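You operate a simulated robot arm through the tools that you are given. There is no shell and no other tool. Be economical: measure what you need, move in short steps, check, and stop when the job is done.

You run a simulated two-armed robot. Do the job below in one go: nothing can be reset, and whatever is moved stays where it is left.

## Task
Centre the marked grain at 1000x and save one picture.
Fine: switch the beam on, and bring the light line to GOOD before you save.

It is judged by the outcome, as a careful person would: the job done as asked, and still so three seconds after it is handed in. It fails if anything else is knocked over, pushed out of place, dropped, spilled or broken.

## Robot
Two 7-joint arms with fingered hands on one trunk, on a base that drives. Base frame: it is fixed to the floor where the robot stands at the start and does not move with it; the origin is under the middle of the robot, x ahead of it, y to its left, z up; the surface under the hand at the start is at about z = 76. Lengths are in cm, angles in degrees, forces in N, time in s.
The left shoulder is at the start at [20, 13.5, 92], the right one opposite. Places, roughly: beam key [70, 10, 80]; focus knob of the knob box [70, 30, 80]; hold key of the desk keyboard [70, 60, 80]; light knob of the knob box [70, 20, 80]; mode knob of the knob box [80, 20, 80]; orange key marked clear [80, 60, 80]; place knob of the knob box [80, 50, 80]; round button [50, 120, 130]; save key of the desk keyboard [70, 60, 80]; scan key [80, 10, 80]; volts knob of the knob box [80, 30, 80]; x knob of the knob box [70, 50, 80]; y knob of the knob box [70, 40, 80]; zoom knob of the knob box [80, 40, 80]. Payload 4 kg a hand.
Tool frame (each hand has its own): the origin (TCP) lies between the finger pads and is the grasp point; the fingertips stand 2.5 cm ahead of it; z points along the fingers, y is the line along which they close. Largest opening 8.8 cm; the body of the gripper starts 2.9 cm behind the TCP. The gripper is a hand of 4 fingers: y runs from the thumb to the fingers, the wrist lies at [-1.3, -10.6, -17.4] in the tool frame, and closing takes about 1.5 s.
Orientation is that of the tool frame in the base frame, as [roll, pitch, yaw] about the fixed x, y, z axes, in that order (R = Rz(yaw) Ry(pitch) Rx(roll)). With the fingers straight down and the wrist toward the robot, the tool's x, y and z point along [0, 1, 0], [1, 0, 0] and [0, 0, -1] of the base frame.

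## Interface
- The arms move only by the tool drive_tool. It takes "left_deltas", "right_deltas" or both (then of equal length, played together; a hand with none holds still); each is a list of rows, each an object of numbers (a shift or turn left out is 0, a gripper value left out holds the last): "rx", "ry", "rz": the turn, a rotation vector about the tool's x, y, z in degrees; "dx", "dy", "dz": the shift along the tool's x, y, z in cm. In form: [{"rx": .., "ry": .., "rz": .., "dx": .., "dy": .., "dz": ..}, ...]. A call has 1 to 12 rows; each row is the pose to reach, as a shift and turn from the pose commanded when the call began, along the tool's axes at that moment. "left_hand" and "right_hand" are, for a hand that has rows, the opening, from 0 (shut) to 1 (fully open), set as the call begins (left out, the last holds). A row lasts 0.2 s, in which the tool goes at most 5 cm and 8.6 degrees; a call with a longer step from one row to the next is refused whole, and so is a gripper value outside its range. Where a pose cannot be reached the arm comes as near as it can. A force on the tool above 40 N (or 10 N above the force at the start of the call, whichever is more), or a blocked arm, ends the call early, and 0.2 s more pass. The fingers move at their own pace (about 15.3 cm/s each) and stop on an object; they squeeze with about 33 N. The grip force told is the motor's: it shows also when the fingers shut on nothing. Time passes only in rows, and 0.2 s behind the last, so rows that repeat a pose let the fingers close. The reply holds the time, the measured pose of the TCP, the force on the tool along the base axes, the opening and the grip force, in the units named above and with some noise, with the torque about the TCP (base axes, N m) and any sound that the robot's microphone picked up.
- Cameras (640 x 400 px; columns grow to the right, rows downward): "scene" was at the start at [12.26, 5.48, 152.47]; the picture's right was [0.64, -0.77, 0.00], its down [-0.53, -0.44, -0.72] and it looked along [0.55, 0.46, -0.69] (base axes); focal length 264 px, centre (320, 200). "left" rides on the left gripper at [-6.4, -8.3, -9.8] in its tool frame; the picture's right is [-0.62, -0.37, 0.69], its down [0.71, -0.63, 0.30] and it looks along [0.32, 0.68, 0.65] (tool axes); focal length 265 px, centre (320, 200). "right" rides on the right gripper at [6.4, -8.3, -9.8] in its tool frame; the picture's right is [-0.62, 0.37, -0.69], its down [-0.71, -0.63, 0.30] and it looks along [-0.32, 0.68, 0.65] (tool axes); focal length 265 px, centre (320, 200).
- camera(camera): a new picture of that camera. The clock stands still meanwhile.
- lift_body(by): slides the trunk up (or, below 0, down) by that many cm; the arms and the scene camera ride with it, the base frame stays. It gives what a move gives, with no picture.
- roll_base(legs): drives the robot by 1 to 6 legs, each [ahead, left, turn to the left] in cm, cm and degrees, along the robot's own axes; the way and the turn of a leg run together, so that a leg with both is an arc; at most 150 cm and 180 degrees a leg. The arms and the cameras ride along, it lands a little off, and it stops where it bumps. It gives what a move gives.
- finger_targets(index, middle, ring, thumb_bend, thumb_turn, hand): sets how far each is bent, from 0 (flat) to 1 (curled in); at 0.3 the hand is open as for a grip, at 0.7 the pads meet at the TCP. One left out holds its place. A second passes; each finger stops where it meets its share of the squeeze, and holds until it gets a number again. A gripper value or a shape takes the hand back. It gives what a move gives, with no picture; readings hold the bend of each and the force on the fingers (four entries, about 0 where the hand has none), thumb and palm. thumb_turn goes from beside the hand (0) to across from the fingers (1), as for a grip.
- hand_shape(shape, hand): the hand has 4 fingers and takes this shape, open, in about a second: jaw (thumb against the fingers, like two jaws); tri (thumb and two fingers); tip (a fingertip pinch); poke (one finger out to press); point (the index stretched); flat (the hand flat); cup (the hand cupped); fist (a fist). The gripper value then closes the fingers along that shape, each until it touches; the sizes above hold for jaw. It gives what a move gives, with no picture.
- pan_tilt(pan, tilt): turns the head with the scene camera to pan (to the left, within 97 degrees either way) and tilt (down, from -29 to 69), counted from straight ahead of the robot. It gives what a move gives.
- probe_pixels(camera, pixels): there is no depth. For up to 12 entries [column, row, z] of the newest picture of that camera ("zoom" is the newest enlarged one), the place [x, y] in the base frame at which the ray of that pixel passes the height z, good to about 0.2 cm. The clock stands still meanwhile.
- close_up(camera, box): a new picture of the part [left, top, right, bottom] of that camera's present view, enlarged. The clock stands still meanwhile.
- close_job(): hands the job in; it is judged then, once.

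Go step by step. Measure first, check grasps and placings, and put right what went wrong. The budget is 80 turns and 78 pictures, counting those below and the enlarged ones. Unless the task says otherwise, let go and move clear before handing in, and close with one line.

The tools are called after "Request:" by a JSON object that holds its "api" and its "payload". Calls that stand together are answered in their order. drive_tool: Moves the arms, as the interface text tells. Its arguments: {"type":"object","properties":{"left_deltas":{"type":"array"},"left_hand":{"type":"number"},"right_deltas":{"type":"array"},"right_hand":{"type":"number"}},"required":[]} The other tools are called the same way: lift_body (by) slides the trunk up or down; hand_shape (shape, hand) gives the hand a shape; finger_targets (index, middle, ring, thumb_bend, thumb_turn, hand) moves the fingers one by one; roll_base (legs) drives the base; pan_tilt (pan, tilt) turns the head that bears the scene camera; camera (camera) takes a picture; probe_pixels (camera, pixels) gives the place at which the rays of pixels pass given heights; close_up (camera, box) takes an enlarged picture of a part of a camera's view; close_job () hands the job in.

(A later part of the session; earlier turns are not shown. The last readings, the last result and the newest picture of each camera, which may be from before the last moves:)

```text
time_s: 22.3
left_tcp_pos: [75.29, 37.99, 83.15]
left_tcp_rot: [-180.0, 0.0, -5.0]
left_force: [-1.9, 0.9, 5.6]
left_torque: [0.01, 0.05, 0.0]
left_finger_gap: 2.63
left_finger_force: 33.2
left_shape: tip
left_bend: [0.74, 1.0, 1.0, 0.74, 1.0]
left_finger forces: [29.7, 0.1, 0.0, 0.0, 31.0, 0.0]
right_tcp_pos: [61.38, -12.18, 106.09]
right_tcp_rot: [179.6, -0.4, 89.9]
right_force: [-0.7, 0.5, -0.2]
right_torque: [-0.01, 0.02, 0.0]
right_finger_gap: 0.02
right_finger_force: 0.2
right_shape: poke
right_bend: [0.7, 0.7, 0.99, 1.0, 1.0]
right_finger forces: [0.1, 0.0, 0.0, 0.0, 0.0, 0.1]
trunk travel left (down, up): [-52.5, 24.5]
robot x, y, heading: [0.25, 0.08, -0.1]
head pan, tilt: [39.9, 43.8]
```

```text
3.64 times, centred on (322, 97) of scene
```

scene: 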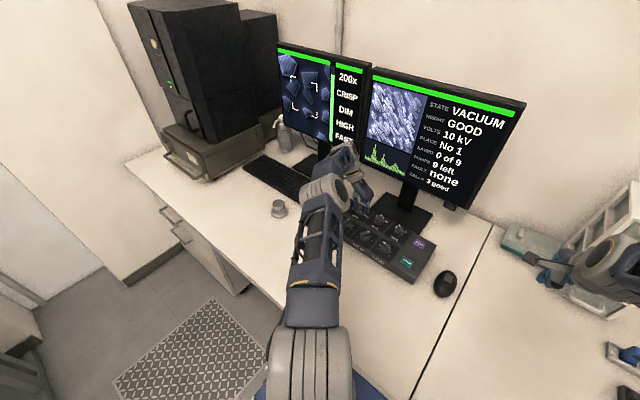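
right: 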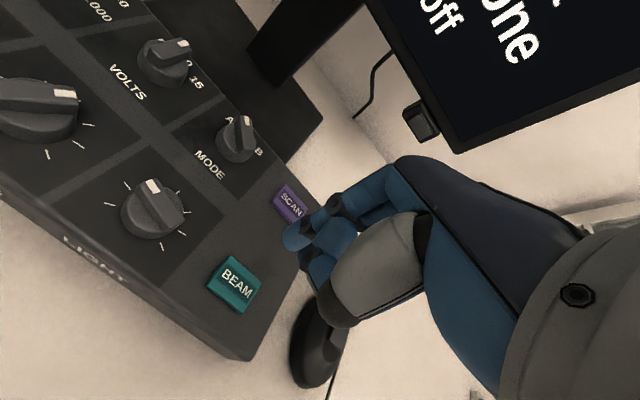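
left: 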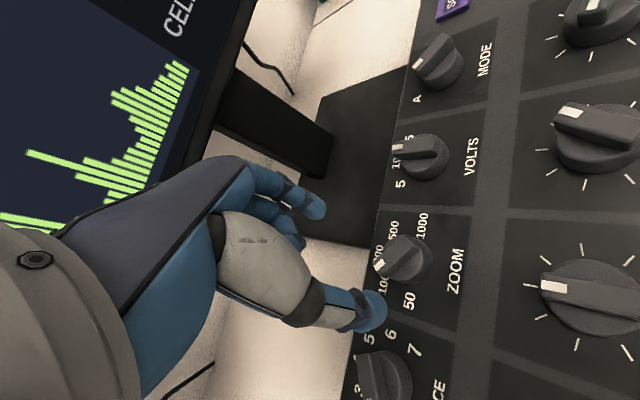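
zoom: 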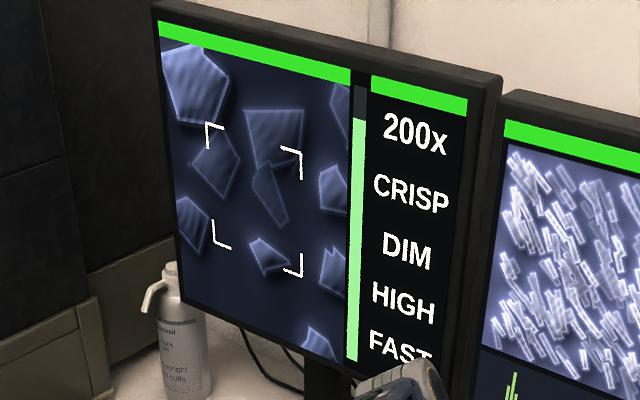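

The corner brackets stay central while the grains shift between 100x and 200x, so the brackets are the screen's centre frame rather than the mark. I'll enlarge the live image further to find the marked one.

Request:
{"api": "close_up", "payload": {"camera": "scene", "box": [274, 48, 332, 140]}}

```text
4.35 times, centred on (303, 94) of scene
```

zoom: 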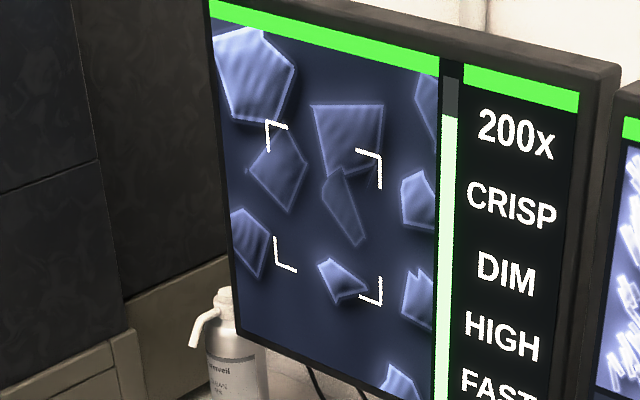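

The small bright grain at (343,282) and the large one at (255,75) stand out, but I can't see a clear mark. I'll take sharper enlargements of the two halves of the image.

Request:
{"api": "close_up", "payload": {"camera": "scene", "box": [272, 50, 344, 95]}}

Request:
{"api": "close_up", "payload": {"camera": "scene", "box": [272, 95, 344, 140]}}

```text
8.89 times, centred on (308, 72) of scene
```

zoom: 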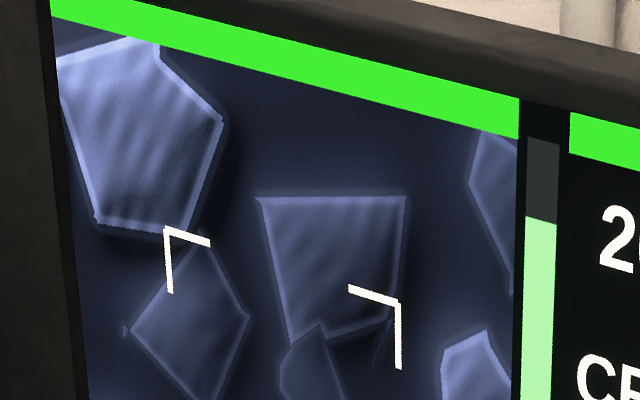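

```text
8.89 times, centred on (308, 118) of scene
```

zoom: 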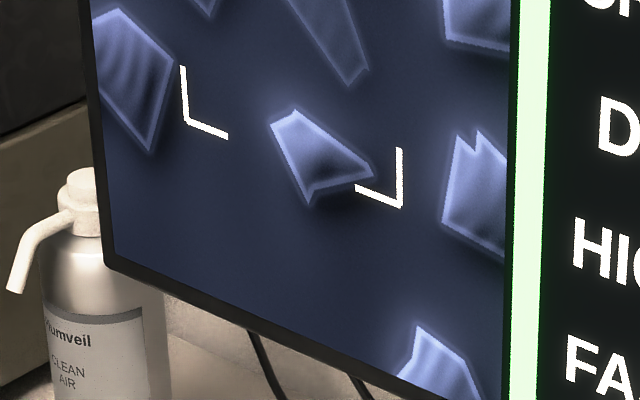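

No printed mark shows besides the brackets, so higher magnification should tell more. I'll let go, lift, and wind the hand back for a longer turn.

Request:
{"api": "drive_tool", "payload": {"left_deltas": [{}, {}, {}, {"dz": -2}, {"dz": -4, "rz": -8}, {"dz": -4, "rz": -16}, {"dz": -4, "rz": -24}, {"dz": -4, "rz": -32}, {"dz": -4, "rz": -40}, {"dz": -4, "rz": -48}, {"dz": -4, "rz": -56}, {"dz": -4, "rz": -64}], "left_hand": 0.65}}

Request:
{"api": "drive_tool", "payload": {"left_deltas": [{"rz": -8}, {"rz": -16}, {"rz": -24}, {"rz": -32}, {"rz": -40}, {"rz": -48}, {"rz": -56}, {"rz": -62}, {"rz": -62}]}}

Request:
{"api": "close_up", "payload": {"camera": "left", "box": [240, 150, 480, 350]}}

```text
time_s: 24.9
left_tcp_pos: [75.23, 38.08, 87.18]
left_tcp_rot: [180.0, 0.0, 59.2]
left_force: [0.0, 0.2, 0.4]
left_torque: [0.02, 0.02, -0.01]
left_finger_gap: 5.68
left_finger_force: 0.0
left_shape: tip
left_bend: [0.29, 0.98, 0.99, 0.62, 1.0]
left_finger forces: [0.1, 0.1, 0.0, 0.0, 0.0, 0.0]
right_tcp_pos: [61.5, -12.11, 105.99]
right_tcp_rot: [179.7, -0.3, 90.0]
right_force: [-0.2, -0.6, 0.8]
right_torque: [0.0, -0.04, 0.01]
right_finger_gap: 0.01
right_finger_force: 0.1
right_shape: poke
right_bend: [0.7, 0.7, 0.99, 1.0, 1.0]
right_finger forces: [0.1, 0.0, 0.1, 0.0, 0.0, 0.1]
trunk travel left (down, up): [-52.5, 24.5]
robot x, y, heading: [-0.57, -0.32, 0.2]
head pan, tilt: [39.9, 43.8]
```

```text
time_s: 26.9
left_tcp_pos: [75.21, 37.97, 87.23]
left_tcp_rot: [179.9, -0.1, 121.1]
left_force: [-0.8, 0.5, 0.3]
left_torque: [-0.02, -0.02, 0.04]
left_finger_gap: 5.71
left_finger_force: 0.0
left_shape: tip
left_bend: [0.29, 0.98, 0.99, 0.62, 1.0]
left_finger forces: [0.0, 0.0, 0.0, 0.1, 0.0, 0.0]
right_tcp_pos: [61.53, -12.12, 106.11]
right_tcp_rot: [179.7, -0.3, 90.0]
right_force: [0.2, -0.9, -0.5]
right_torque: [0.02, -0.04, -0.01]
right_finger_gap: 0.0
right_finger_force: 0.0
right_shape: poke
right_bend: [0.7, 0.7, 0.99, 1.0, 1.0]
right_finger forces: [0.0, 0.0, 0.0, 0.0, 0.0, 0.0]
trunk travel left (down, up): [-52.5, 24.5]
robot x, y, heading: [-0.05, -0.28, 0.2]
head pan, tilt: [39.9, 43.8]
```

```text
2.00 times, centred on (360, 250) of left
```

zoom: 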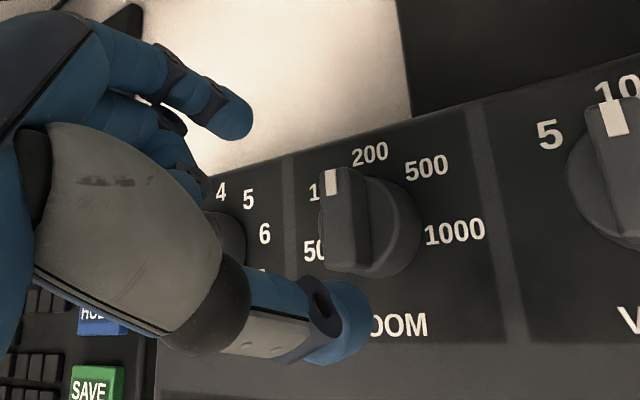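

The pointer is on 200 and the hand is at yaw 121. I'll lower, close on the knob, and see where it lands.

Request:
{"api": "drive_tool", "payload": {"left_deltas": [{"dz": 2}, {"dz": 4}, {"dz": 4}]}}

Request:
{"api": "drive_tool", "payload": {"left_deltas": [{}, {}, {}, {}, {}, {}, {}], "left_hand": 0}}

Request:
{"api": "close_up", "payload": {"camera": "left", "box": [240, 150, 480, 350]}}

```text
time_s: 27.7
left_tcp_pos: [75.12, 38.01, 83.25]
left_tcp_rot: [-180.0, 0.0, 120.9]
left_force: [0.2, 0.2, 0.4]
left_torque: [0.01, -0.02, -0.01]
left_finger_gap: 5.69
left_finger_force: 0.1
left_shape: tip
left_bend: [0.29, 0.98, 0.99, 0.62, 1.0]
left_finger forces: [0.0, 0.1, 0.0, 0.1, 0.1, 0.1]
right_tcp_pos: [61.44, -12.08, 106.09]
right_tcp_rot: [179.6, -0.3, 89.9]
right_force: [-1.1, 1.2, -0.3]
right_torque: [-0.01, -0.03, 0.04]
right_finger_gap: 0.01
right_finger_force: 0.1
right_shape: poke
right_bend: [0.7, 0.7, 0.99, 1.0, 1.0]
right_finger forces: [0.1, 0.0, 0.0, 0.0, 0.0, 0.0]
trunk travel left (down, up): [-52.5, 24.5]
robot x, y, heading: [0.16, 0.74, -0.0]
head pan, tilt: [39.9, 43.8]
```

```text
time_s: 29.3
left_tcp_pos: [75.21, 38.07, 83.07]
left_tcp_rot: [-179.9, -0.1, 121.0]
left_force: [-0.6, -2.9, -2.9]
left_torque: [-0.01, -0.07, 0.01]
left_finger_gap: 2.63
left_finger_force: 32.9
left_shape: tip
left_bend: [0.73, 1.0, 1.0, 0.74, 1.0]
left_finger forces: [28.1, 0.1, 0.0, 0.0, 30.5, 0.0]
right_tcp_pos: [61.47, -12.03, 106.14]
right_tcp_rot: [179.6, -0.3, 90.0]
right_force: [-0.3, 0.0, -0.5]
right_torque: [0.01, 0.01, -0.02]
right_finger_gap: 0.01
right_finger_force: 0.1
right_shape: poke
right_bend: [0.7, 0.7, 0.99, 1.0, 1.0]
right_finger forces: [0.0, 0.0, 0.0, 0.1, 0.0, 0.0]
trunk travel left (down, up): [-52.5, 24.5]
robot x, y, heading: [-0.04, 0.04, -0.2]
head pan, tilt: [39.9, 43.8]
```

```text
2.00 times, centred on (360, 250) of left
```

zoom: 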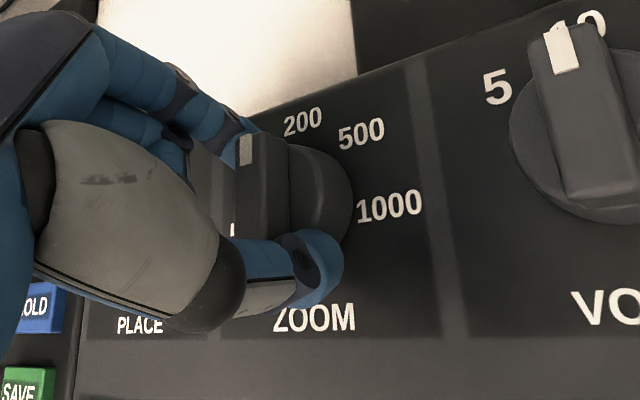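

It's gripped on the round body without turning it. I'll turn 50 degrees to 500x and look.

Request:
{"api": "drive_tool", "payload": {"left_deltas": [{"rz": 8}, {"rz": 16}, {"rz": 24}, {"rz": 32}, {"rz": 40}, {"rz": 46}, {"rz": 50}, {"rz": 50}]}}

Request:
{"api": "close_up", "payload": {"camera": "scene", "box": [274, 48, 354, 148]}}

```text
time_s: 31.1
left_tcp_pos: [75.21, 37.96, 83.19]
left_tcp_rot: [-179.9, 0.0, 70.9]
left_force: [0.7, 0.4, -2.1]
left_torque: [0.02, -0.07, 0.02]
left_finger_gap: 2.65
left_finger_force: 33.0
left_shape: tip
left_bend: [0.73, 1.0, 1.0, 0.74, 1.0]
left_finger forces: [29.3, 0.0, 0.1, 0.0, 30.8, 0.0]
right_tcp_pos: [61.48, -12.08, 106.16]
right_tcp_rot: [179.6, -0.4, 90.0]
right_force: [-0.2, -0.8, 0.3]
right_torque: [0.01, 0.0, 0.0]
right_finger_gap: 0.0
right_finger_force: 0.1
right_shape: poke
right_bend: [0.7, 0.7, 0.99, 1.0, 1.0]
right_finger forces: [0.0, 0.1, 0.0, 0.1, 0.0, 0.1]
trunk travel left (down, up): [-52.5, 24.5]
robot x, y, heading: [0.11, -0.14, -0.2]
head pan, tilt: [39.9, 43.8]
```

```text
4.00 times, centred on (314, 98) of scene
```

zoom: 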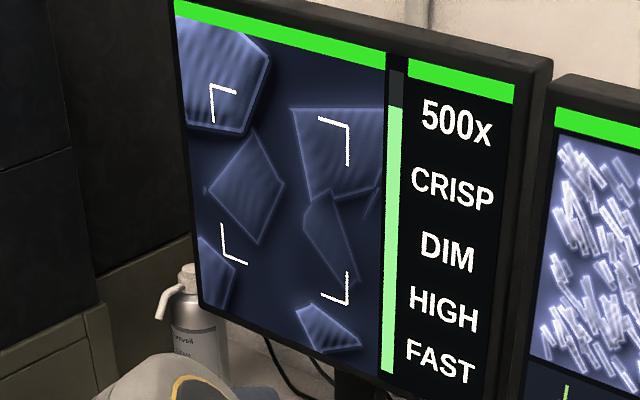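

Now 500x; the brackets stay central and grains keep growing about the upper left. I'll go on to 1000x.

Request:
{"api": "drive_tool", "payload": {"left_deltas": [{"rz": 8}, {"rz": 16}, {"rz": 24}, {"rz": 32}, {"rz": 40}, {"rz": 46}, {"rz": 50}, {"rz": 50}]}}

Request:
{"api": "close_up", "payload": {"camera": "scene", "box": [274, 48, 354, 148]}}

```text
time_s: 32.9
left_tcp_pos: [75.36, 38.0, 83.1]
left_tcp_rot: [-179.9, 0.2, 20.9]
left_force: [-2.1, -2.3, -1.3]
left_torque: [-0.12, 0.01, 0.02]
left_finger_gap: 2.66
left_finger_force: 33.7
left_shape: tip
left_bend: [0.73, 1.0, 1.0, 0.74, 1.0]
left_finger forces: [30.0, 0.0, 0.0, 0.0, 31.0, 0.0]
right_tcp_pos: [61.39, -12.01, 106.13]
right_tcp_rot: [179.7, -0.4, 90.0]
right_force: [0.3, -0.2, 0.9]
right_torque: [0.04, -0.03, 0.01]
right_finger_gap: 0.0
right_finger_force: 0.0
right_shape: poke
right_bend: [0.7, 0.7, 0.99, 1.0, 1.0]
right_finger forces: [0.1, 0.1, 0.0, 0.0, 0.0, 0.1]
trunk travel left (down, up): [-52.5, 24.5]
robot x, y, heading: [-0.29, -0.19, 0.3]
head pan, tilt: [39.9, 43.8]
```

```text
4.00 times, centred on (314, 98) of scene
```

zoom: 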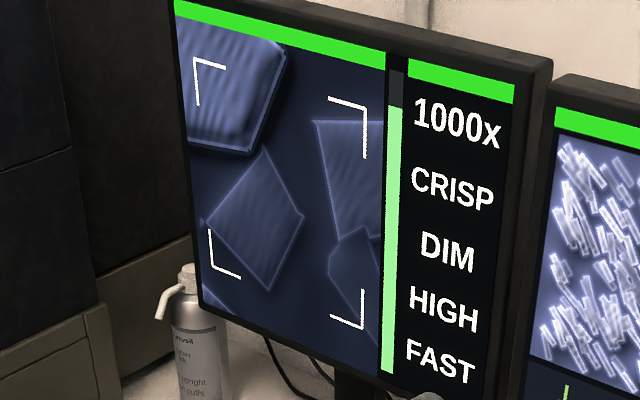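

1000x is set, with the large bright grain at the upper left (225,85) and the bracket frame growing along with it, so that grain should go into the frame at (280,197). I'll let go and move over the X knob.

Request:
{"api": "drive_tool", "payload": {"left_deltas": [{}, {}, {}, {"dz": -3}, {"dz": -6}, {"dz": -7, "rz": -8, "dx": -1, "dy": -1.8}, {"dz": -7, "rz": -16, "dx": -2, "dy": -3.6}, {"dz": -7, "rz": -24, "dx": -3, "dy": -5.4}, {"dz": -7, "rz": -32, "dx": -4, "dy": -7.2}, {"dz": -7, "rz": -40, "dx": -5, "dy": -9}, {"dz": -7, "rz": -48, "dx": -5.95, "dy": -10.74}, {"dz": -7, "rz": -56, "dx": -5.95, "dy": -10.74}], "left_hand": 0.75}}

Request:
{"api": "drive_tool", "payload": {"left_deltas": [{"rz": -8}, {"rz": -13}, {"rz": -13}]}}

Request:
{"api": "camera", "payload": {"camera": "left"}}

Request:
{"api": "close_up", "payload": {"camera": "scene", "box": [274, 48, 354, 148]}}

```text
time_s: 35.5
left_tcp_pos: [65.69, 45.98, 90.07]
left_tcp_rot: [-180.0, 0.0, 77.2]
left_force: [0.6, 0.4, 0.1]
left_torque: [0.0, 0.05, -0.03]
left_finger_gap: 6.57
left_finger_force: 0.1
left_shape: tip
left_bend: [0.28, 0.98, 0.99, 0.54, 0.99]
left_finger forces: [0.0, 0.0, 0.1, 0.0, 0.0, 0.1]
right_tcp_pos: [61.45, -12.01, 106.12]
right_tcp_rot: [179.5, -0.4, 90.0]
right_force: [0.1, -0.5, -0.4]
right_torque: [0.0, -0.01, 0.05]
right_finger_gap: 0.02
right_finger_force: 0.1
right_shape: poke
right_bend: [0.7, 0.7, 0.99, 1.0, 1.0]
right_finger forces: [0.0, 0.0, 0.0, 0.0, 0.0, 0.0]
trunk travel left (down, up): [-52.5, 24.5]
robot x, y, heading: [0.05, -0.26, -0.4]
head pan, tilt: [39.9, 43.8]
```

```text
time_s: 36.3
left_tcp_pos: [65.86, 46.02, 90.05]
left_tcp_rot: [-179.9, 0.0, 90.2]
left_force: [0.4, 0.8, 0.3]
left_torque: [0.0, 0.04, 0.02]
left_finger_gap: 6.6
left_finger_force: 0.1
left_shape: tip
left_bend: [0.28, 0.98, 0.99, 0.54, 0.99]
left_finger forces: [0.1, 0.0, 0.1, 0.0, 0.0, 0.1]
right_tcp_pos: [61.49, -12.11, 106.15]
right_tcp_rot: [179.6, -0.3, 90.0]
right_force: [-0.2, -0.1, 0.6]
right_torque: [-0.05, 0.0, -0.01]
right_finger_gap: 0.0
right_finger_force: 0.1
right_shape: poke
right_bend: [0.7, 0.7, 0.99, 1.0, 1.0]
right_finger forces: [0.0, 0.0, 0.0, 0.1, 0.0, 0.0]
trunk travel left (down, up): [-52.5, 24.5]
robot x, y, heading: [-0.08, 0.26, 0.1]
head pan, tilt: [39.9, 43.8]
```

```text
34 pictures are left
```

left: 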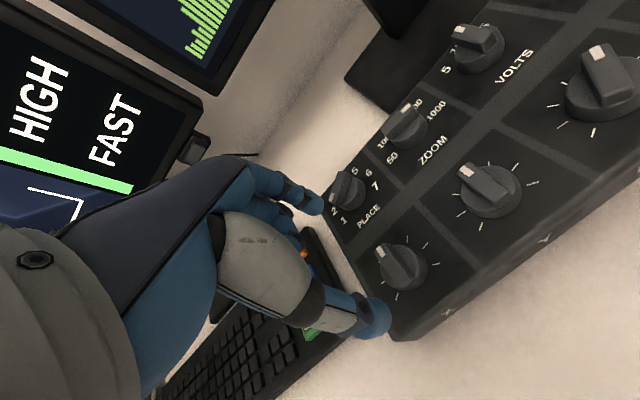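

```text
4.00 times, centred on (314, 98) of scene
```

zoom: 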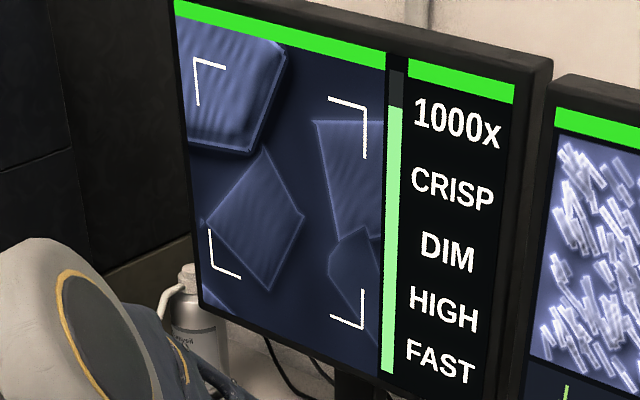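

There's no drift over time. The X knob is at about (404,268) in the left picture; I'll probe it and the Y, FOCUS and PLACE knobs as well.

Request:
{"api": "probe_pixels", "payload": {"camera": "left", "pixels": [[406, 270, 79.5], [400, 265, 81.5], [493, 195, 79.5], [486, 187, 81.5], [603, 93, 79.5], [410, 128, 79.5]]}}

```text
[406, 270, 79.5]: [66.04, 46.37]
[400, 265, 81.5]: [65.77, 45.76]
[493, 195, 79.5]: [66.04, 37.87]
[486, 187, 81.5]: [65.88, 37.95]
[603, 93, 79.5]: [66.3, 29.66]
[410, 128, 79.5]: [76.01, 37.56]
```

X is at about (65.9, 46.1), right beneath the TCP. I'll lower, grip, turn 25 degrees clockwise, and see how the image shifts.

Request:
{"api": "drive_tool", "payload": {"left_deltas": [{"dz": 2}, {"dz": 4.5}, {"dz": 6.5}, {"dz": 6.9}, {"dz": 6.9}]}}

Request:
{"api": "drive_tool", "payload": {"left_deltas": [{}, {}, {}, {}, {}, {}, {}, {"rz": 8}, {"rz": 16}, {"rz": 25}, {"rz": 25}], "left_hand": 0}}

Request:
{"api": "close_up", "payload": {"camera": "scene", "box": [274, 48, 354, 148]}}

Request:
{"api": "close_up", "payload": {"camera": "left", "box": [240, 150, 480, 350]}}

```text
time_s: 37.5
left_tcp_pos: [65.85, 45.85, 83.31]
left_tcp_rot: [-180.0, 0.0, 90.0]
left_force: [-0.6, 0.6, 0.4]
left_torque: [-0.02, 0.02, 0.0]
left_finger_gap: 6.62
left_finger_force: 0.0
left_shape: tip
left_bend: [0.28, 0.98, 0.99, 0.54, 0.99]
left_finger forces: [0.0, 0.0, 0.1, 0.0, 0.0, 0.0]
right_tcp_pos: [61.44, -12.01, 106.05]
right_tcp_rot: [179.6, -0.2, 90.1]
right_force: [0.1, 0.8, -0.5]
right_torque: [0.0, 0.0, -0.02]
right_finger_gap: 0.0
right_finger_force: 0.0
right_shape: poke
right_bend: [0.7, 0.7, 0.99, 1.0, 1.0]
right_finger forces: [0.1, 0.0, 0.1, 0.0, 0.0, 0.1]
trunk travel left (down, up): [-52.5, 24.5]
robot x, y, heading: [-0.01, 0.15, -0.1]
head pan, tilt: [39.9, 43.8]
```

```text
refused: row 10 steps farther than a row can; nothing moved
```

```text
4.00 times, centred on (314, 98) of scene
```

zoom: 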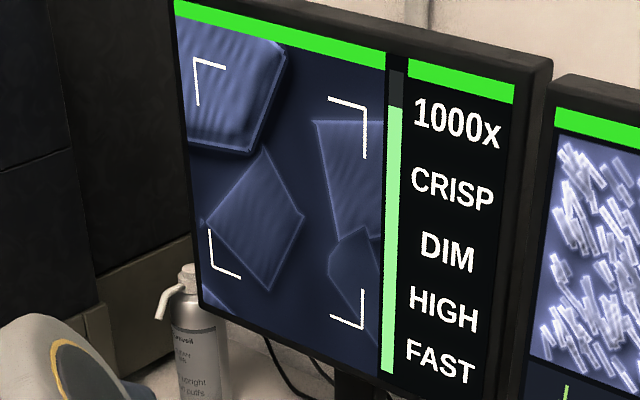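

```text
2.00 times, centred on (360, 250) of left
```

zoom: 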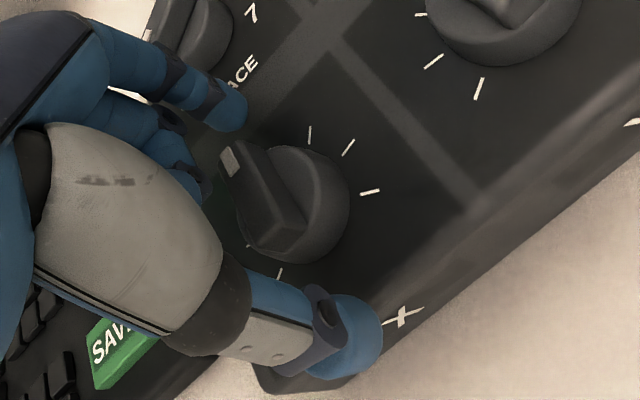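

One step was too long, so nothing turned; the pinch straddles the X knob well. I'll repeat with 8-degree steps.

Request:
{"api": "drive_tool", "payload": {"left_deltas": [{}, {}, {}, {}, {}, {}, {}, {"rz": 8}, {"rz": 16}, {"rz": 24}, {"rz": 24}], "left_hand": 0}}

Request:
{"api": "close_up", "payload": {"camera": "scene", "box": [274, 48, 354, 148]}}

```text
time_s: 39.9
left_tcp_pos: [65.87, 45.97, 83.2]
left_tcp_rot: [-180.0, 0.0, 65.9]
left_force: [2.1, 0.6, -10.4]
left_torque: [-0.04, -0.02, 0.0]
left_finger_gap: 2.63
left_finger_force: 32.6
left_shape: tip
left_bend: [0.73, 1.0, 1.0, 0.74, 1.0]
left_finger forces: [31.1, 0.0, 0.1, 0.1, 29.7, 0.0]
right_tcp_pos: [61.42, -12.11, 106.1]
right_tcp_rot: [179.6, -0.4, 89.9]
right_force: [0.1, 0.4, -0.1]
right_torque: [0.03, -0.02, 0.03]
right_finger_gap: 0.0
right_finger_force: 0.0
right_shape: poke
right_bend: [0.7, 0.7, 0.99, 1.0, 1.0]
right_finger forces: [0.1, 0.1, 0.0, 0.0, 0.0, 0.0]
trunk travel left (down, up): [-52.5, 24.5]
robot x, y, heading: [-0.08, -0.03, -0.2]
head pan, tilt: [39.9, 43.8]
```

```text
4.00 times, centred on (314, 98) of scene
```

zoom: 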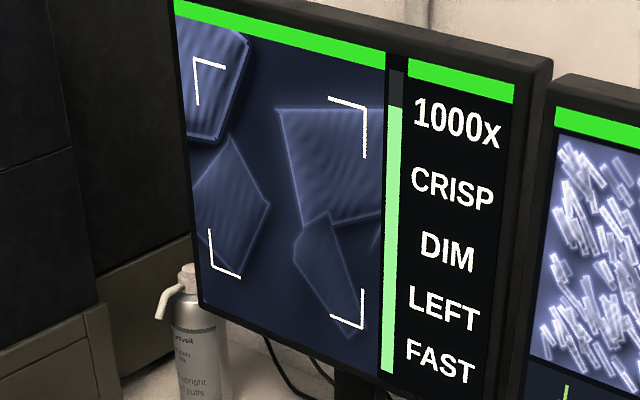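

The fourth line changed from HIGH to LEFT, so it tells where the grain lies, and that confirms the upper-left grain is the marked one. Clockwise moved the image about 37 px left, so I'll turn back about 58 degrees.

Request:
{"api": "drive_tool", "payload": {"left_deltas": [{"rz": -8}, {"rz": -16}, {"rz": -24}, {"rz": -32}, {"rz": -40}, {"rz": -48}, {"rz": -54}, {"rz": -58}, {"rz": -58}]}}

Request:
{"api": "close_up", "payload": {"camera": "scene", "box": [274, 48, 354, 148]}}

```text
time_s: 41.9
left_tcp_pos: [65.88, 45.82, 83.22]
left_tcp_rot: [-179.9, 0.0, 124.2]
left_force: [-7.3, -2.9, -10.6]
left_torque: [-0.06, 0.08, 0.03]
left_finger_gap: 2.6
left_finger_force: 32.9
left_shape: tip
left_bend: [0.74, 1.0, 1.0, 0.74, 1.0]
left_finger forces: [29.1, 0.0, 0.0, 0.1, 35.2, 0.0]
right_tcp_pos: [61.47, -12.01, 106.16]
right_tcp_rot: [179.6, -0.3, 89.9]
right_force: [0.2, -0.3, -0.6]
right_torque: [0.01, 0.01, 0.0]
right_finger_gap: 0.0
right_finger_force: 0.0
right_shape: poke
right_bend: [0.7, 0.7, 0.99, 1.0, 1.0]
right_finger forces: [0.0, 0.0, 0.0, 0.1, 0.0, 0.0]
trunk travel left (down, up): [-52.5, 24.5]
robot x, y, heading: [0.19, -0.04, -0.0]
head pan, tilt: [39.9, 43.8]
```

```text
4.00 times, centred on (314, 98) of scene
```

zoom: 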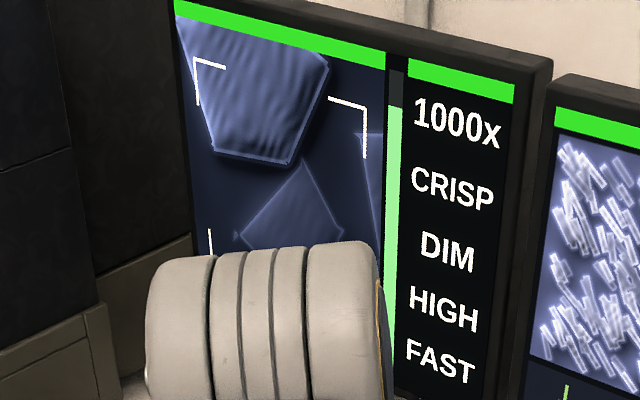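

The grain is now at about x=257 versus 278 for the frame's middle, and it is still HIGH. I'll turn 13 degrees more, release, and go to the Y knob at (66.0, 37.9).

Request:
{"api": "drive_tool", "payload": {"left_deltas": [{"rz": -7}, {"rz": -13}, {"rz": -13}]}}

Request:
{"api": "drive_tool", "payload": {"left_deltas": [{}, {}, {}, {}, {"dz": -3}, {"dz": -6}, {"dz": -6, "rz": 8}, {"dz": -6, "rz": 16}, {"dz": -6, "rz": 24}, {"dz": -6, "rz": 32}, {"dz": -6, "rz": 40}, {"dz": -6, "rz": 46}], "left_hand": 0.75}}

Request:
{"api": "close_up", "payload": {"camera": "scene", "box": [274, 48, 354, 148]}}

```text
time_s: 42.7
left_tcp_pos: [65.84, 45.81, 83.25]
left_tcp_rot: [-179.8, 0.0, 137.1]
left_force: [-4.1, -1.4, -15.1]
left_torque: [-0.06, 0.07, -0.02]
left_finger_gap: 2.58
left_finger_force: 32.9
left_shape: tip
left_bend: [0.74, 1.0, 1.0, 0.74, 1.0]
left_finger forces: [31.4, 0.1, 0.0, 0.1, 33.7, 0.1]
right_tcp_pos: [61.54, -12.19, 106.16]
right_tcp_rot: [179.5, -0.3, 90.0]
right_force: [0.1, -1.1, 0.4]
right_torque: [0.01, -0.02, 0.01]
right_finger_gap: 0.02
right_finger_force: 0.0
right_shape: poke
right_bend: [0.7, 0.7, 0.99, 1.0, 1.0]
right_finger forces: [0.0, 0.1, 0.1, 0.1, 0.0, 0.0]
trunk travel left (down, up): [-52.5, 24.5]
robot x, y, heading: [-0.24, 0.29, 0.2]
head pan, tilt: [39.9, 43.8]
```

```text
time_s: 45.3
left_tcp_pos: [66.02, 45.77, 89.45]
left_tcp_rot: [180.0, -0.1, 91.0]
left_force: [-0.2, 0.0, -0.2]
left_torque: [0.0, -0.03, 0.01]
left_finger_gap: 6.6
left_finger_force: 0.1
left_shape: tip
left_bend: [0.28, 0.98, 0.99, 0.54, 0.99]
left_finger forces: [0.0, 0.1, 0.0, 0.1, 0.0, 0.1]
right_tcp_pos: [61.41, -11.97, 106.14]
right_tcp_rot: [179.5, -0.3, 90.1]
right_force: [0.1, -0.1, 0.3]
right_torque: [0.03, -0.01, 0.01]
right_finger_gap: 0.0
right_finger_force: 0.1
right_shape: poke
right_bend: [0.7, 0.7, 0.99, 1.0, 1.0]
right_finger forces: [0.0, 0.1, 0.0, 0.1, 0.0, 0.0]
trunk travel left (down, up): [-52.5, 24.5]
robot x, y, heading: [0.06, 0.27, 0.2]
head pan, tilt: [39.9, 43.8]
```

```text
4.00 times, centred on (314, 98) of scene
```

zoom: 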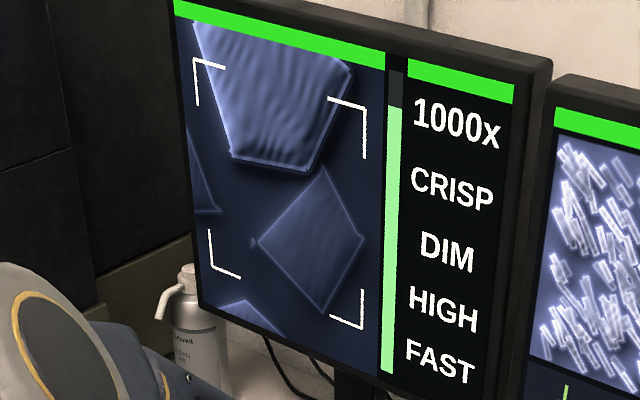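

X looks right (the grain spans 193–352). I'll move over the Y knob, lower, grip, and turn 24 degrees clockwise.

Request:
{"api": "drive_tool", "payload": {"left_deltas": [{"dx": -4}, {"dx": -7.9}, {"dx": -7.9, "dz": 3}, {"dx": -7.9, "dz": 5.5}, {"dx": -7.9, "dz": 6.3}, {"dx": -7.9, "dz": 6.3}]}}

Request:
{"api": "close_up", "payload": {"camera": "left", "box": [240, 150, 480, 350]}}

Request:
{"api": "drive_tool", "payload": {"left_deltas": [{}, {}, {}, {}, {}, {}, {}, {"rz": 8}, {"rz": 16}, {"rz": 24}, {"rz": 24}], "left_hand": 0}}

Request:
{"api": "close_up", "payload": {"camera": "scene", "box": [274, 48, 354, 148]}}

```text
time_s: 46.7
left_tcp_pos: [66.03, 37.85, 82.98]
left_tcp_rot: [179.9, 0.0, 91.1]
left_force: [-0.4, -0.1, 0.6]
left_torque: [-0.01, -0.03, -0.04]
left_finger_gap: 6.58
left_finger_force: 0.1
left_shape: tip
left_bend: [0.28, 0.98, 0.99, 0.54, 0.99]
left_finger forces: [0.0, 0.0, 0.0, 0.0, 0.0, 0.0]
right_tcp_pos: [61.42, -11.97, 106.11]
right_tcp_rot: [179.5, -0.2, 90.1]
right_force: [-0.1, -0.4, 0.8]
right_torque: [-0.01, 0.0, 0.01]
right_finger_gap: 0.0
right_finger_force: 0.1
right_shape: poke
right_bend: [0.7, 0.7, 0.99, 1.0, 1.0]
right_finger forces: [0.1, 0.1, 0.0, 0.0, 0.0, 0.0]
trunk travel left (down, up): [-52.5, 24.5]
robot x, y, heading: [0.48, -0.23, 0.3]
head pan, tilt: [39.9, 43.8]
```

```text
2.00 times, centred on (360, 250) of left
```

zoom: 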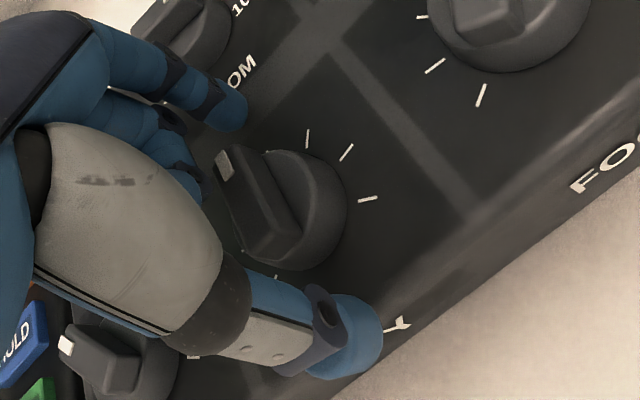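

```text
time_s: 49.1
left_tcp_pos: [65.9, 38.03, 82.88]
left_tcp_rot: [180.0, 0.0, 66.9]
left_force: [-0.4, -5.7, 1.5]
left_torque: [-0.05, -0.01, -0.01]
left_finger_gap: 2.65
left_finger_force: 33.5
left_shape: tip
left_bend: [0.73, 1.0, 1.0, 0.74, 1.0]
left_finger forces: [29.8, 0.0, 0.1, 0.0, 29.3, 0.0]
right_tcp_pos: [61.49, -12.05, 106.13]
right_tcp_rot: [179.6, -0.3, 90.0]
right_force: [-0.3, 0.5, -0.1]
right_torque: [0.0, -0.03, -0.03]
right_finger_gap: 0.0
right_finger_force: 0.1
right_shape: poke
right_bend: [0.7, 0.7, 0.99, 1.0, 1.0]
right_finger forces: [0.1, 0.0, 0.0, 0.0, 0.0, 0.1]
trunk travel left (down, up): [-52.5, 24.5]
robot x, y, heading: [-0.22, -0.4, -0.1]
head pan, tilt: [39.9, 43.8]
```

```text
4.00 times, centred on (314, 98) of scene
```

zoom: 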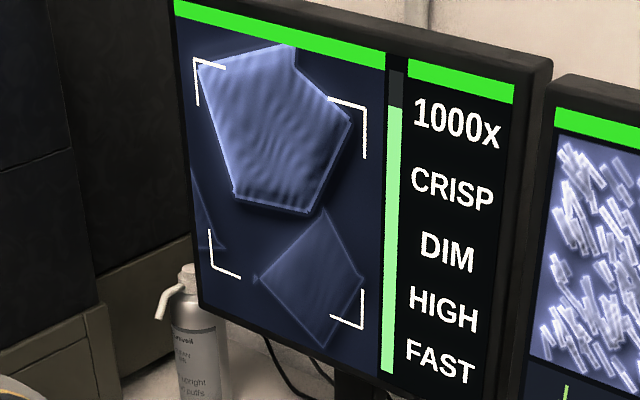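

Clockwise moves the grain down by about 42 px per 24 degrees; its centre is near y=132 and should be at 197. I'll turn 36 degrees more.

Request:
{"api": "drive_tool", "payload": {"left_deltas": [{"rz": 8}, {"rz": 16}, {"rz": 24}, {"rz": 31}, {"rz": 36}, {"rz": 36}]}}

Request:
{"api": "close_up", "payload": {"camera": "scene", "box": [274, 48, 354, 148]}}

```text
time_s: 50.5
left_tcp_pos: [66.02, 38.11, 83.0]
left_tcp_rot: [-180.0, 0.0, 30.9]
left_force: [-1.7, -2.9, -2.4]
left_torque: [-0.07, -0.01, 0.04]
left_finger_gap: 2.71
left_finger_force: 33.2
left_shape: tip
left_bend: [0.73, 1.0, 1.0, 0.75, 0.99]
left_finger forces: [29.2, 0.0, 0.0, 0.0, 28.0, 0.0]
right_tcp_pos: [61.5, -12.09, 106.13]
right_tcp_rot: [179.6, -0.3, 90.0]
right_force: [-0.7, 0.0, 0.3]
right_torque: [-0.01, 0.02, 0.02]
right_finger_gap: 0.0
right_finger_force: 0.1
right_shape: poke
right_bend: [0.7, 0.7, 0.99, 1.0, 1.0]
right_finger forces: [0.0, 0.1, 0.0, 0.0, 0.1, 0.0]
trunk travel left (down, up): [-52.5, 24.5]
robot x, y, heading: [0.01, 0.38, 0.2]
head pan, tilt: [39.9, 43.8]
```

```text
4.00 times, centred on (314, 98) of scene
```

zoom: 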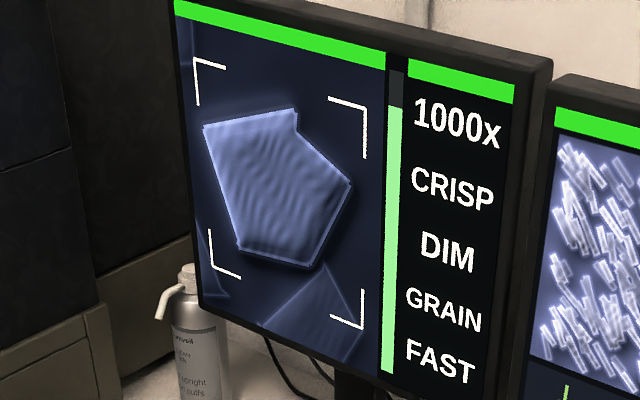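

The fourth line now reads GRAIN, with the grain at about (277,189) against the frame centre (280,197). I'll nudge 4 degrees more, release, and move to the LIGHT knob at about (66, 22).

Request:
{"api": "drive_tool", "payload": {"left_deltas": [{"rz": 4}, {"rz": 4}]}}

Request:
{"api": "drive_tool", "payload": {"left_deltas": [{}, {}, {}, {}, {"dz": -3}, {"dz": -6}, {"dz": -6, "rz": -8}, {"dz": -6, "rz": -16}, {"dz": -6, "rz": -24}, {"dz": -6, "rz": -32}, {"dz": -6, "rz": -40}, {"dz": -6, "rz": -48}], "left_hand": 0.75}}

Request:
{"api": "drive_tool", "payload": {"left_deltas": [{"rz": -8}, {"rz": -15}, {"rz": -15}]}}

Request:
{"api": "close_up", "payload": {"camera": "scene", "box": [274, 48, 354, 148]}}

```text
time_s: 51.1
left_tcp_pos: [66.07, 38.18, 82.89]
left_tcp_rot: [180.0, 0.0, 27.0]
left_force: [-3.6, 0.9, -3.1]
left_torque: [0.02, 0.0, 0.03]
left_finger_gap: 2.67
left_finger_force: 33.3
left_shape: tip
left_bend: [0.73, 1.0, 1.0, 0.75, 0.99]
left_finger forces: [27.5, 0.0, 0.1, 0.1, 30.4, 0.0]
right_tcp_pos: [61.4, -12.07, 106.06]
right_tcp_rot: [179.5, -0.3, 90.0]
right_force: [0.3, 0.1, 0.3]
right_torque: [-0.01, 0.01, -0.01]
right_finger_gap: 0.0
right_finger_force: 0.0
right_shape: poke
right_bend: [0.7, 0.7, 0.99, 1.0, 1.0]
right_finger forces: [0.1, 0.1, 0.0, 0.0, 0.0, 0.0]
trunk travel left (down, up): [-52.5, 24.5]
robot x, y, heading: [-0.4, -0.12, -0.1]
head pan, tilt: [39.9, 43.8]
```

```text
time_s: 53.7
left_tcp_pos: [66.07, 38.1, 88.9]
left_tcp_rot: [-180.0, 0.0, 75.3]
left_force: [-0.2, -0.5, -0.1]
left_torque: [-0.03, -0.01, -0.02]
left_finger_gap: 6.6
left_finger_force: 0.1
left_shape: tip
left_bend: [0.28, 0.98, 0.99, 0.54, 0.99]
left_finger forces: [0.1, 0.0, 0.0, 0.1, 0.0, 0.1]
right_tcp_pos: [61.4, -12.1, 106.04]
right_tcp_rot: [179.6, -0.3, 89.9]
right_force: [0.9, 0.3, 0.3]
right_torque: [0.01, 0.02, -0.01]
right_finger_gap: 0.0
right_finger_force: 0.2
right_shape: poke
right_bend: [0.7, 0.7, 0.99, 1.0, 1.0]
right_finger forces: [0.0, 0.0, 0.0, 0.0, 0.1, 0.1]
trunk travel left (down, up): [-52.5, 24.5]
robot x, y, heading: [-0.22, -0.14, 0.0]
head pan, tilt: [39.9, 43.8]
```

```text
time_s: 54.5
left_tcp_pos: [65.99, 37.97, 89.02]
left_tcp_rot: [-180.0, 0.0, 90.2]
left_force: [-0.2, 0.0, -0.7]
left_torque: [-0.02, -0.01, -0.05]
left_finger_gap: 6.56
left_finger_force: 0.1
left_shape: tip
left_bend: [0.28, 0.98, 0.99, 0.54, 0.99]
left_finger forces: [0.0, 0.1, 0.1, 0.0, 0.0, 0.0]
right_tcp_pos: [61.44, -12.01, 106.09]
right_tcp_rot: [179.6, -0.3, 90.0]
right_force: [1.3, -0.2, 0.0]
right_torque: [-0.02, -0.01, 0.01]
right_finger_gap: 0.0
right_finger_force: 0.0
right_shape: poke
right_bend: [0.7, 0.7, 0.99, 1.0, 1.0]
right_finger forces: [0.0, 0.0, 0.1, 0.0, 0.0, 0.0]
trunk travel left (down, up): [-52.5, 24.5]
robot x, y, heading: [-0.13, 0.19, 0.1]
head pan, tilt: [39.9, 43.8]
```

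```text
4.00 times, centred on (314, 98) of scene
```

zoom: 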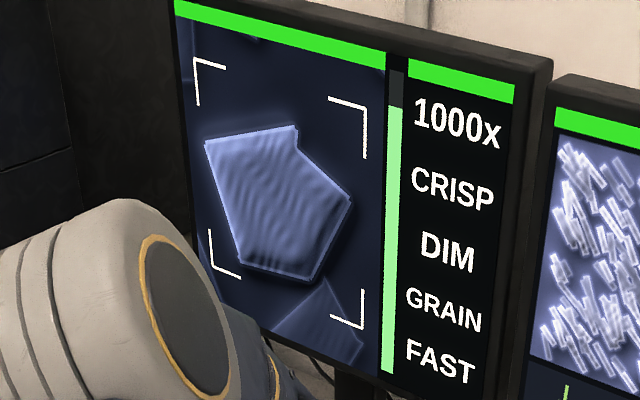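

The grain is centred in the frame and still reads GRAIN. Next I'll move over the LIGHT knob and check alignment from above.

Request:
{"api": "drive_tool", "payload": {"left_deltas": [{"dx": -4}, {"dx": -8}, {"dx": -12}, {"dx": -16}, {"dx": -16}]}}

Request:
{"api": "camera", "payload": {"camera": "left"}}

Request:
{"api": "probe_pixels", "payload": {"camera": "left", "pixels": [[406, 270, 79.5], [400, 265, 81.5]]}}

```text
time_s: 55.7
left_tcp_pos: [65.91, 21.58, 89.08]
left_tcp_rot: [-180.0, 0.0, 90.0]
left_force: [-0.1, 0.6, 0.3]
left_torque: [0.04, 0.02, 0.0]
left_finger_gap: 6.57
left_finger_force: 0.0
left_shape: tip
left_bend: [0.28, 0.98, 0.99, 0.54, 0.99]
left_finger forces: [0.0, 0.0, 0.0, 0.0, 0.0, 0.0]
right_tcp_pos: [61.42, -12.14, 105.97]
right_tcp_rot: [179.6, -0.3, 90.0]
right_force: [-0.3, 0.9, -0.3]
right_torque: [0.02, 0.0, 0.0]
right_finger_gap: 0.0
right_finger_force: 0.1
right_shape: poke
right_bend: [0.7, 0.7, 0.99, 1.0, 1.0]
right_finger forces: [0.0, 0.1, 0.0, 0.1, 0.1, 0.1]
trunk travel left (down, up): [-52.5, 24.5]
robot x, y, heading: [0.13, -0.31, 0.1]
head pan, tilt: [39.9, 43.8]
```

```text
23 pictures are left
```

left: 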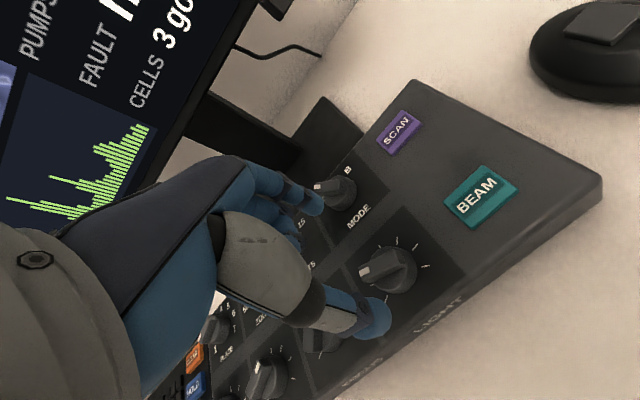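

```text
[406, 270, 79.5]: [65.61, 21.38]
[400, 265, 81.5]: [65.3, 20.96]
```

The LIGHT knob is at about (390,269), a little left of my TCP. I'll shift 0.5 cm, lower, grip, and turn 16 degrees clockwise to test.

Request:
{"api": "drive_tool", "payload": {"left_deltas": [{"dx": 0.4, "dz": 2}, {"dx": 0.4, "dz": 4}, {"dx": 0.4, "dz": 5.5}, {"dx": 0.4, "dz": 6}, {"dx": 0.4, "dz": 6}]}}

Request:
{"api": "close_up", "payload": {"camera": "left", "box": [240, 150, 480, 350]}}

Request:
{"api": "drive_tool", "payload": {"left_deltas": [{}, {}, {}, {}, {}, {}, {}, {"rz": 8}, {"rz": 16}, {"rz": 16}], "left_hand": 0}}

Request:
{"api": "camera", "payload": {"camera": "scene"}}

```text
time_s: 56.9
left_tcp_pos: [65.9, 22.44, 83.01]
left_tcp_rot: [180.0, 0.0, 90.0]
left_force: [0.1, 0.0, 0.1]
left_torque: [-0.01, 0.03, -0.01]
left_finger_gap: 6.57
left_finger_force: 0.1
left_shape: tip
left_bend: [0.28, 0.98, 0.99, 0.54, 0.99]
left_finger forces: [0.0, 0.1, 0.0, 0.0, 0.0, 0.1]
right_tcp_pos: [61.52, -12.08, 106.1]
right_tcp_rot: [179.6, -0.3, 90.0]
right_force: [-0.4, -1.2, 0.4]
right_torque: [-0.01, -0.01, -0.05]
right_finger_gap: 0.0
right_finger_force: 0.1
right_shape: poke
right_bend: [0.7, 0.7, 0.99, 1.0, 1.0]
right_finger forces: [0.0, 0.0, 0.0, 0.0, 0.1, 0.0]
trunk travel left (down, up): [-52.5, 24.5]
robot x, y, heading: [0.15, 0.0, 0.1]
head pan, tilt: [39.9, 43.8]
```

```text
2.00 times, centred on (360, 250) of left
```

zoom: 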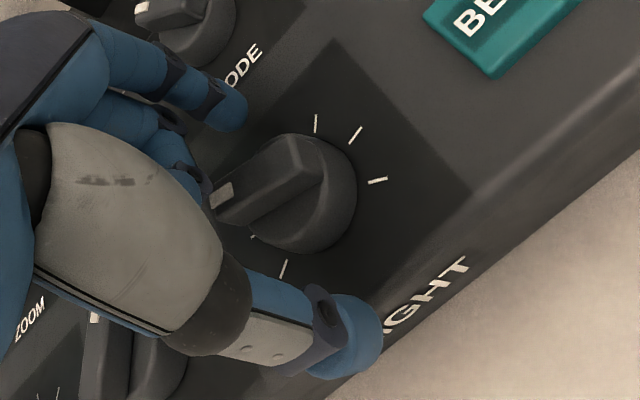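

```text
time_s: 59.1
left_tcp_pos: [65.99, 22.34, 82.96]
left_tcp_rot: [180.0, 0.0, 73.9]
left_force: [1.2, 1.6, -0.6]
left_torque: [0.04, -0.04, -0.01]
left_finger_gap: 2.51
left_finger_force: 32.6
left_shape: tip
left_bend: [0.73, 1.0, 1.0, 0.74, 1.0]
left_finger forces: [29.8, 0.0, 0.0, 0.0, 27.6, 0.0]
right_tcp_pos: [61.44, -12.09, 106.1]
right_tcp_rot: [179.6, -0.2, 90.0]
right_force: [0.2, 0.4, 0.3]
right_torque: [0.02, -0.03, -0.02]
right_finger_gap: 0.01
right_finger_force: 0.1
right_shape: poke
right_bend: [0.7, 0.7, 0.99, 1.0, 1.0]
right_finger forces: [0.0, 0.1, 0.0, 0.0, 0.0, 0.0]
trunk travel left (down, up): [-52.5, 24.5]
robot x, y, heading: [0.23, 0.18, -0.1]
head pan, tilt: [39.9, 43.8]
```

```text
21 pictures are left
```

scene: 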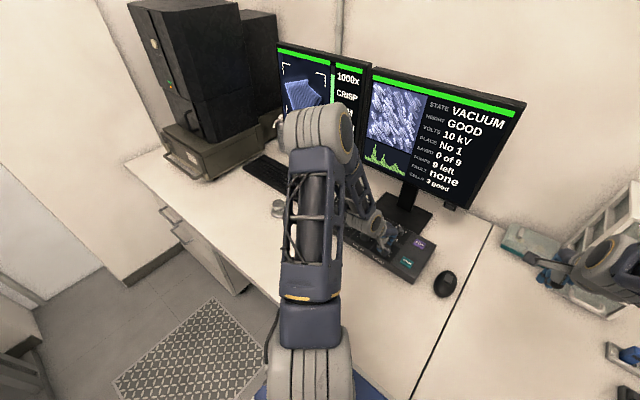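

The arm hides part of the light line at column 350. I'll zoom into what's visible there.

Request:
{"api": "close_up", "payload": {"camera": "scene", "box": [280, 60, 376, 120]}}

```text
6.67 times, centred on (328, 90) of scene
```

zoom: 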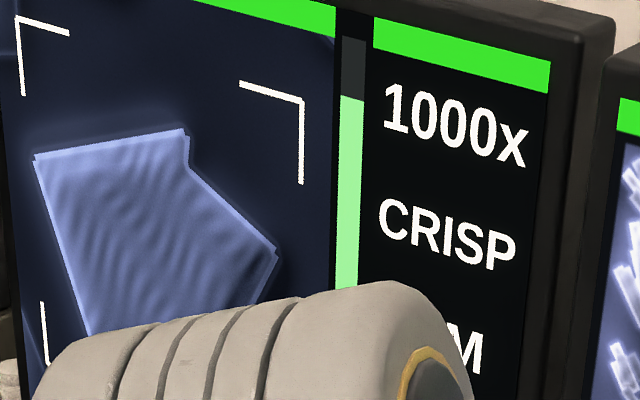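

It still ends in "M" (DIM), though the grain looks a bit brighter. I'll turn 24 degrees more.

Request:
{"api": "drive_tool", "payload": {"left_deltas": [{"rz": 8}, {"rz": 16}, {"rz": 24}, {"rz": 24}]}}

Request:
{"api": "close_up", "payload": {"camera": "scene", "box": [280, 60, 376, 120]}}

```text
time_s: 60.1
left_tcp_pos: [66.06, 22.53, 83.01]
left_tcp_rot: [-180.0, -0.1, 49.9]
left_force: [2.7, 0.7, 3.2]
left_torque: [-0.04, -0.08, -0.01]
left_finger_gap: 2.58
left_finger_force: 32.7
left_shape: tip
left_bend: [0.73, 1.0, 1.0, 0.76, 1.0]
left_finger forces: [30.4, 0.0, 0.0, 0.1, 26.8, 0.0]
right_tcp_pos: [61.36, -12.02, 106.2]
right_tcp_rot: [179.6, -0.3, 90.0]
right_force: [0.2, -0.5, -0.3]
right_torque: [0.03, -0.03, -0.01]
right_finger_gap: 0.02
right_finger_force: 0.0
right_shape: poke
right_bend: [0.7, 0.7, 0.99, 1.0, 1.0]
right_finger forces: [0.0, 0.1, 0.1, 0.0, 0.0, 0.1]
trunk travel left (down, up): [-52.5, 24.5]
robot x, y, heading: [-0.07, 0.06, 0.2]
head pan, tilt: [39.9, 43.8]
```

```text
6.67 times, centred on (328, 90) of scene
```

zoom: 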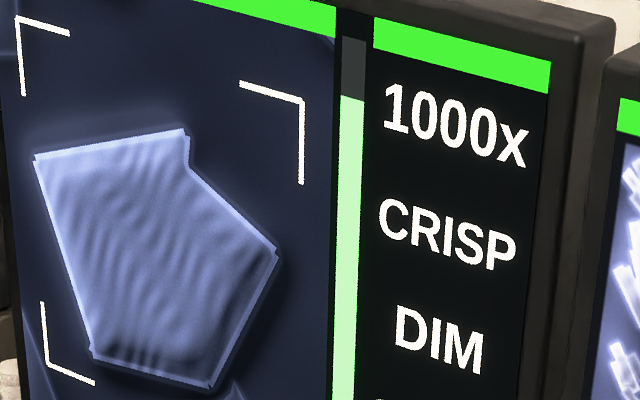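

The picture is brighter but still DIM, and the line is now fully visible. I'll turn 16 degrees more.

Request:
{"api": "drive_tool", "payload": {"left_deltas": [{"rz": 8}, {"rz": 16}, {"rz": 16}]}}

Request:
{"api": "close_up", "payload": {"camera": "scene", "box": [274, 48, 354, 148]}}

```text
time_s: 60.9
left_tcp_pos: [66.14, 22.55, 82.88]
left_tcp_rot: [180.0, 0.0, 34.0]
left_force: [5.6, -0.9, 2.4]
left_torque: [-0.1, -0.18, 0.03]
left_finger_gap: 2.65
left_finger_force: 33.3
left_shape: tip
left_bend: [0.73, 1.0, 1.0, 0.76, 1.0]
left_finger forces: [30.5, 0.0, 0.0, 0.0, 25.6, 0.0]
right_tcp_pos: [61.52, -12.07, 106.05]
right_tcp_rot: [179.6, -0.2, 90.0]
right_force: [0.3, 0.5, 0.4]
right_torque: [-0.03, 0.03, 0.04]
right_finger_gap: 0.03
right_finger_force: 0.1
right_shape: poke
right_bend: [0.7, 0.7, 0.99, 1.0, 1.0]
right_finger forces: [0.0, 0.1, 0.1, 0.1, 0.0, 0.0]
trunk travel left (down, up): [-52.5, 24.5]
robot x, y, heading: [0.11, 0.17, 0.0]
head pan, tilt: [39.9, 43.8]
```

```text
4.00 times, centred on (314, 98) of scene
```

zoom: 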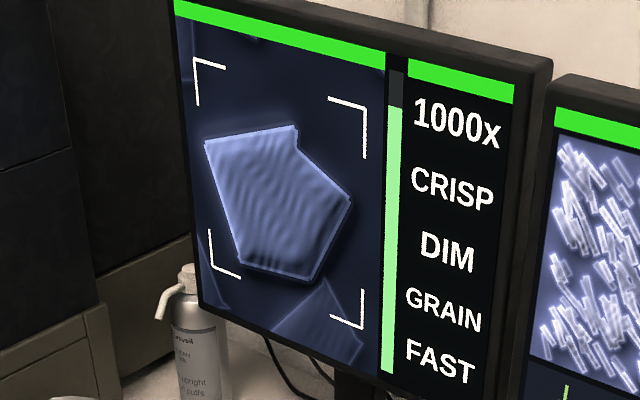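

It still says DIM. I'll check on the left camera whether the knob is really following.

Request:
{"api": "close_up", "payload": {"camera": "left", "box": [240, 150, 480, 350]}}

```text
2.00 times, centred on (360, 250) of left
```

zoom: 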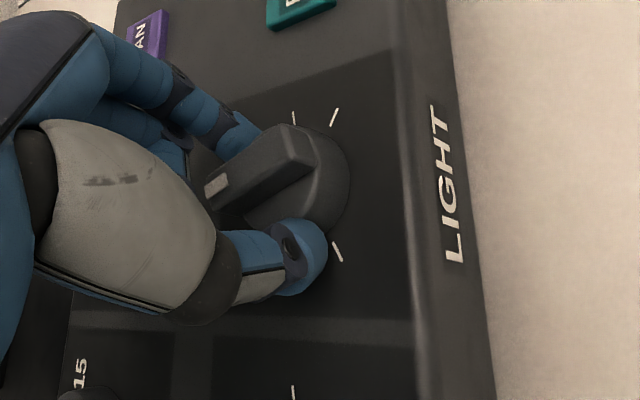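

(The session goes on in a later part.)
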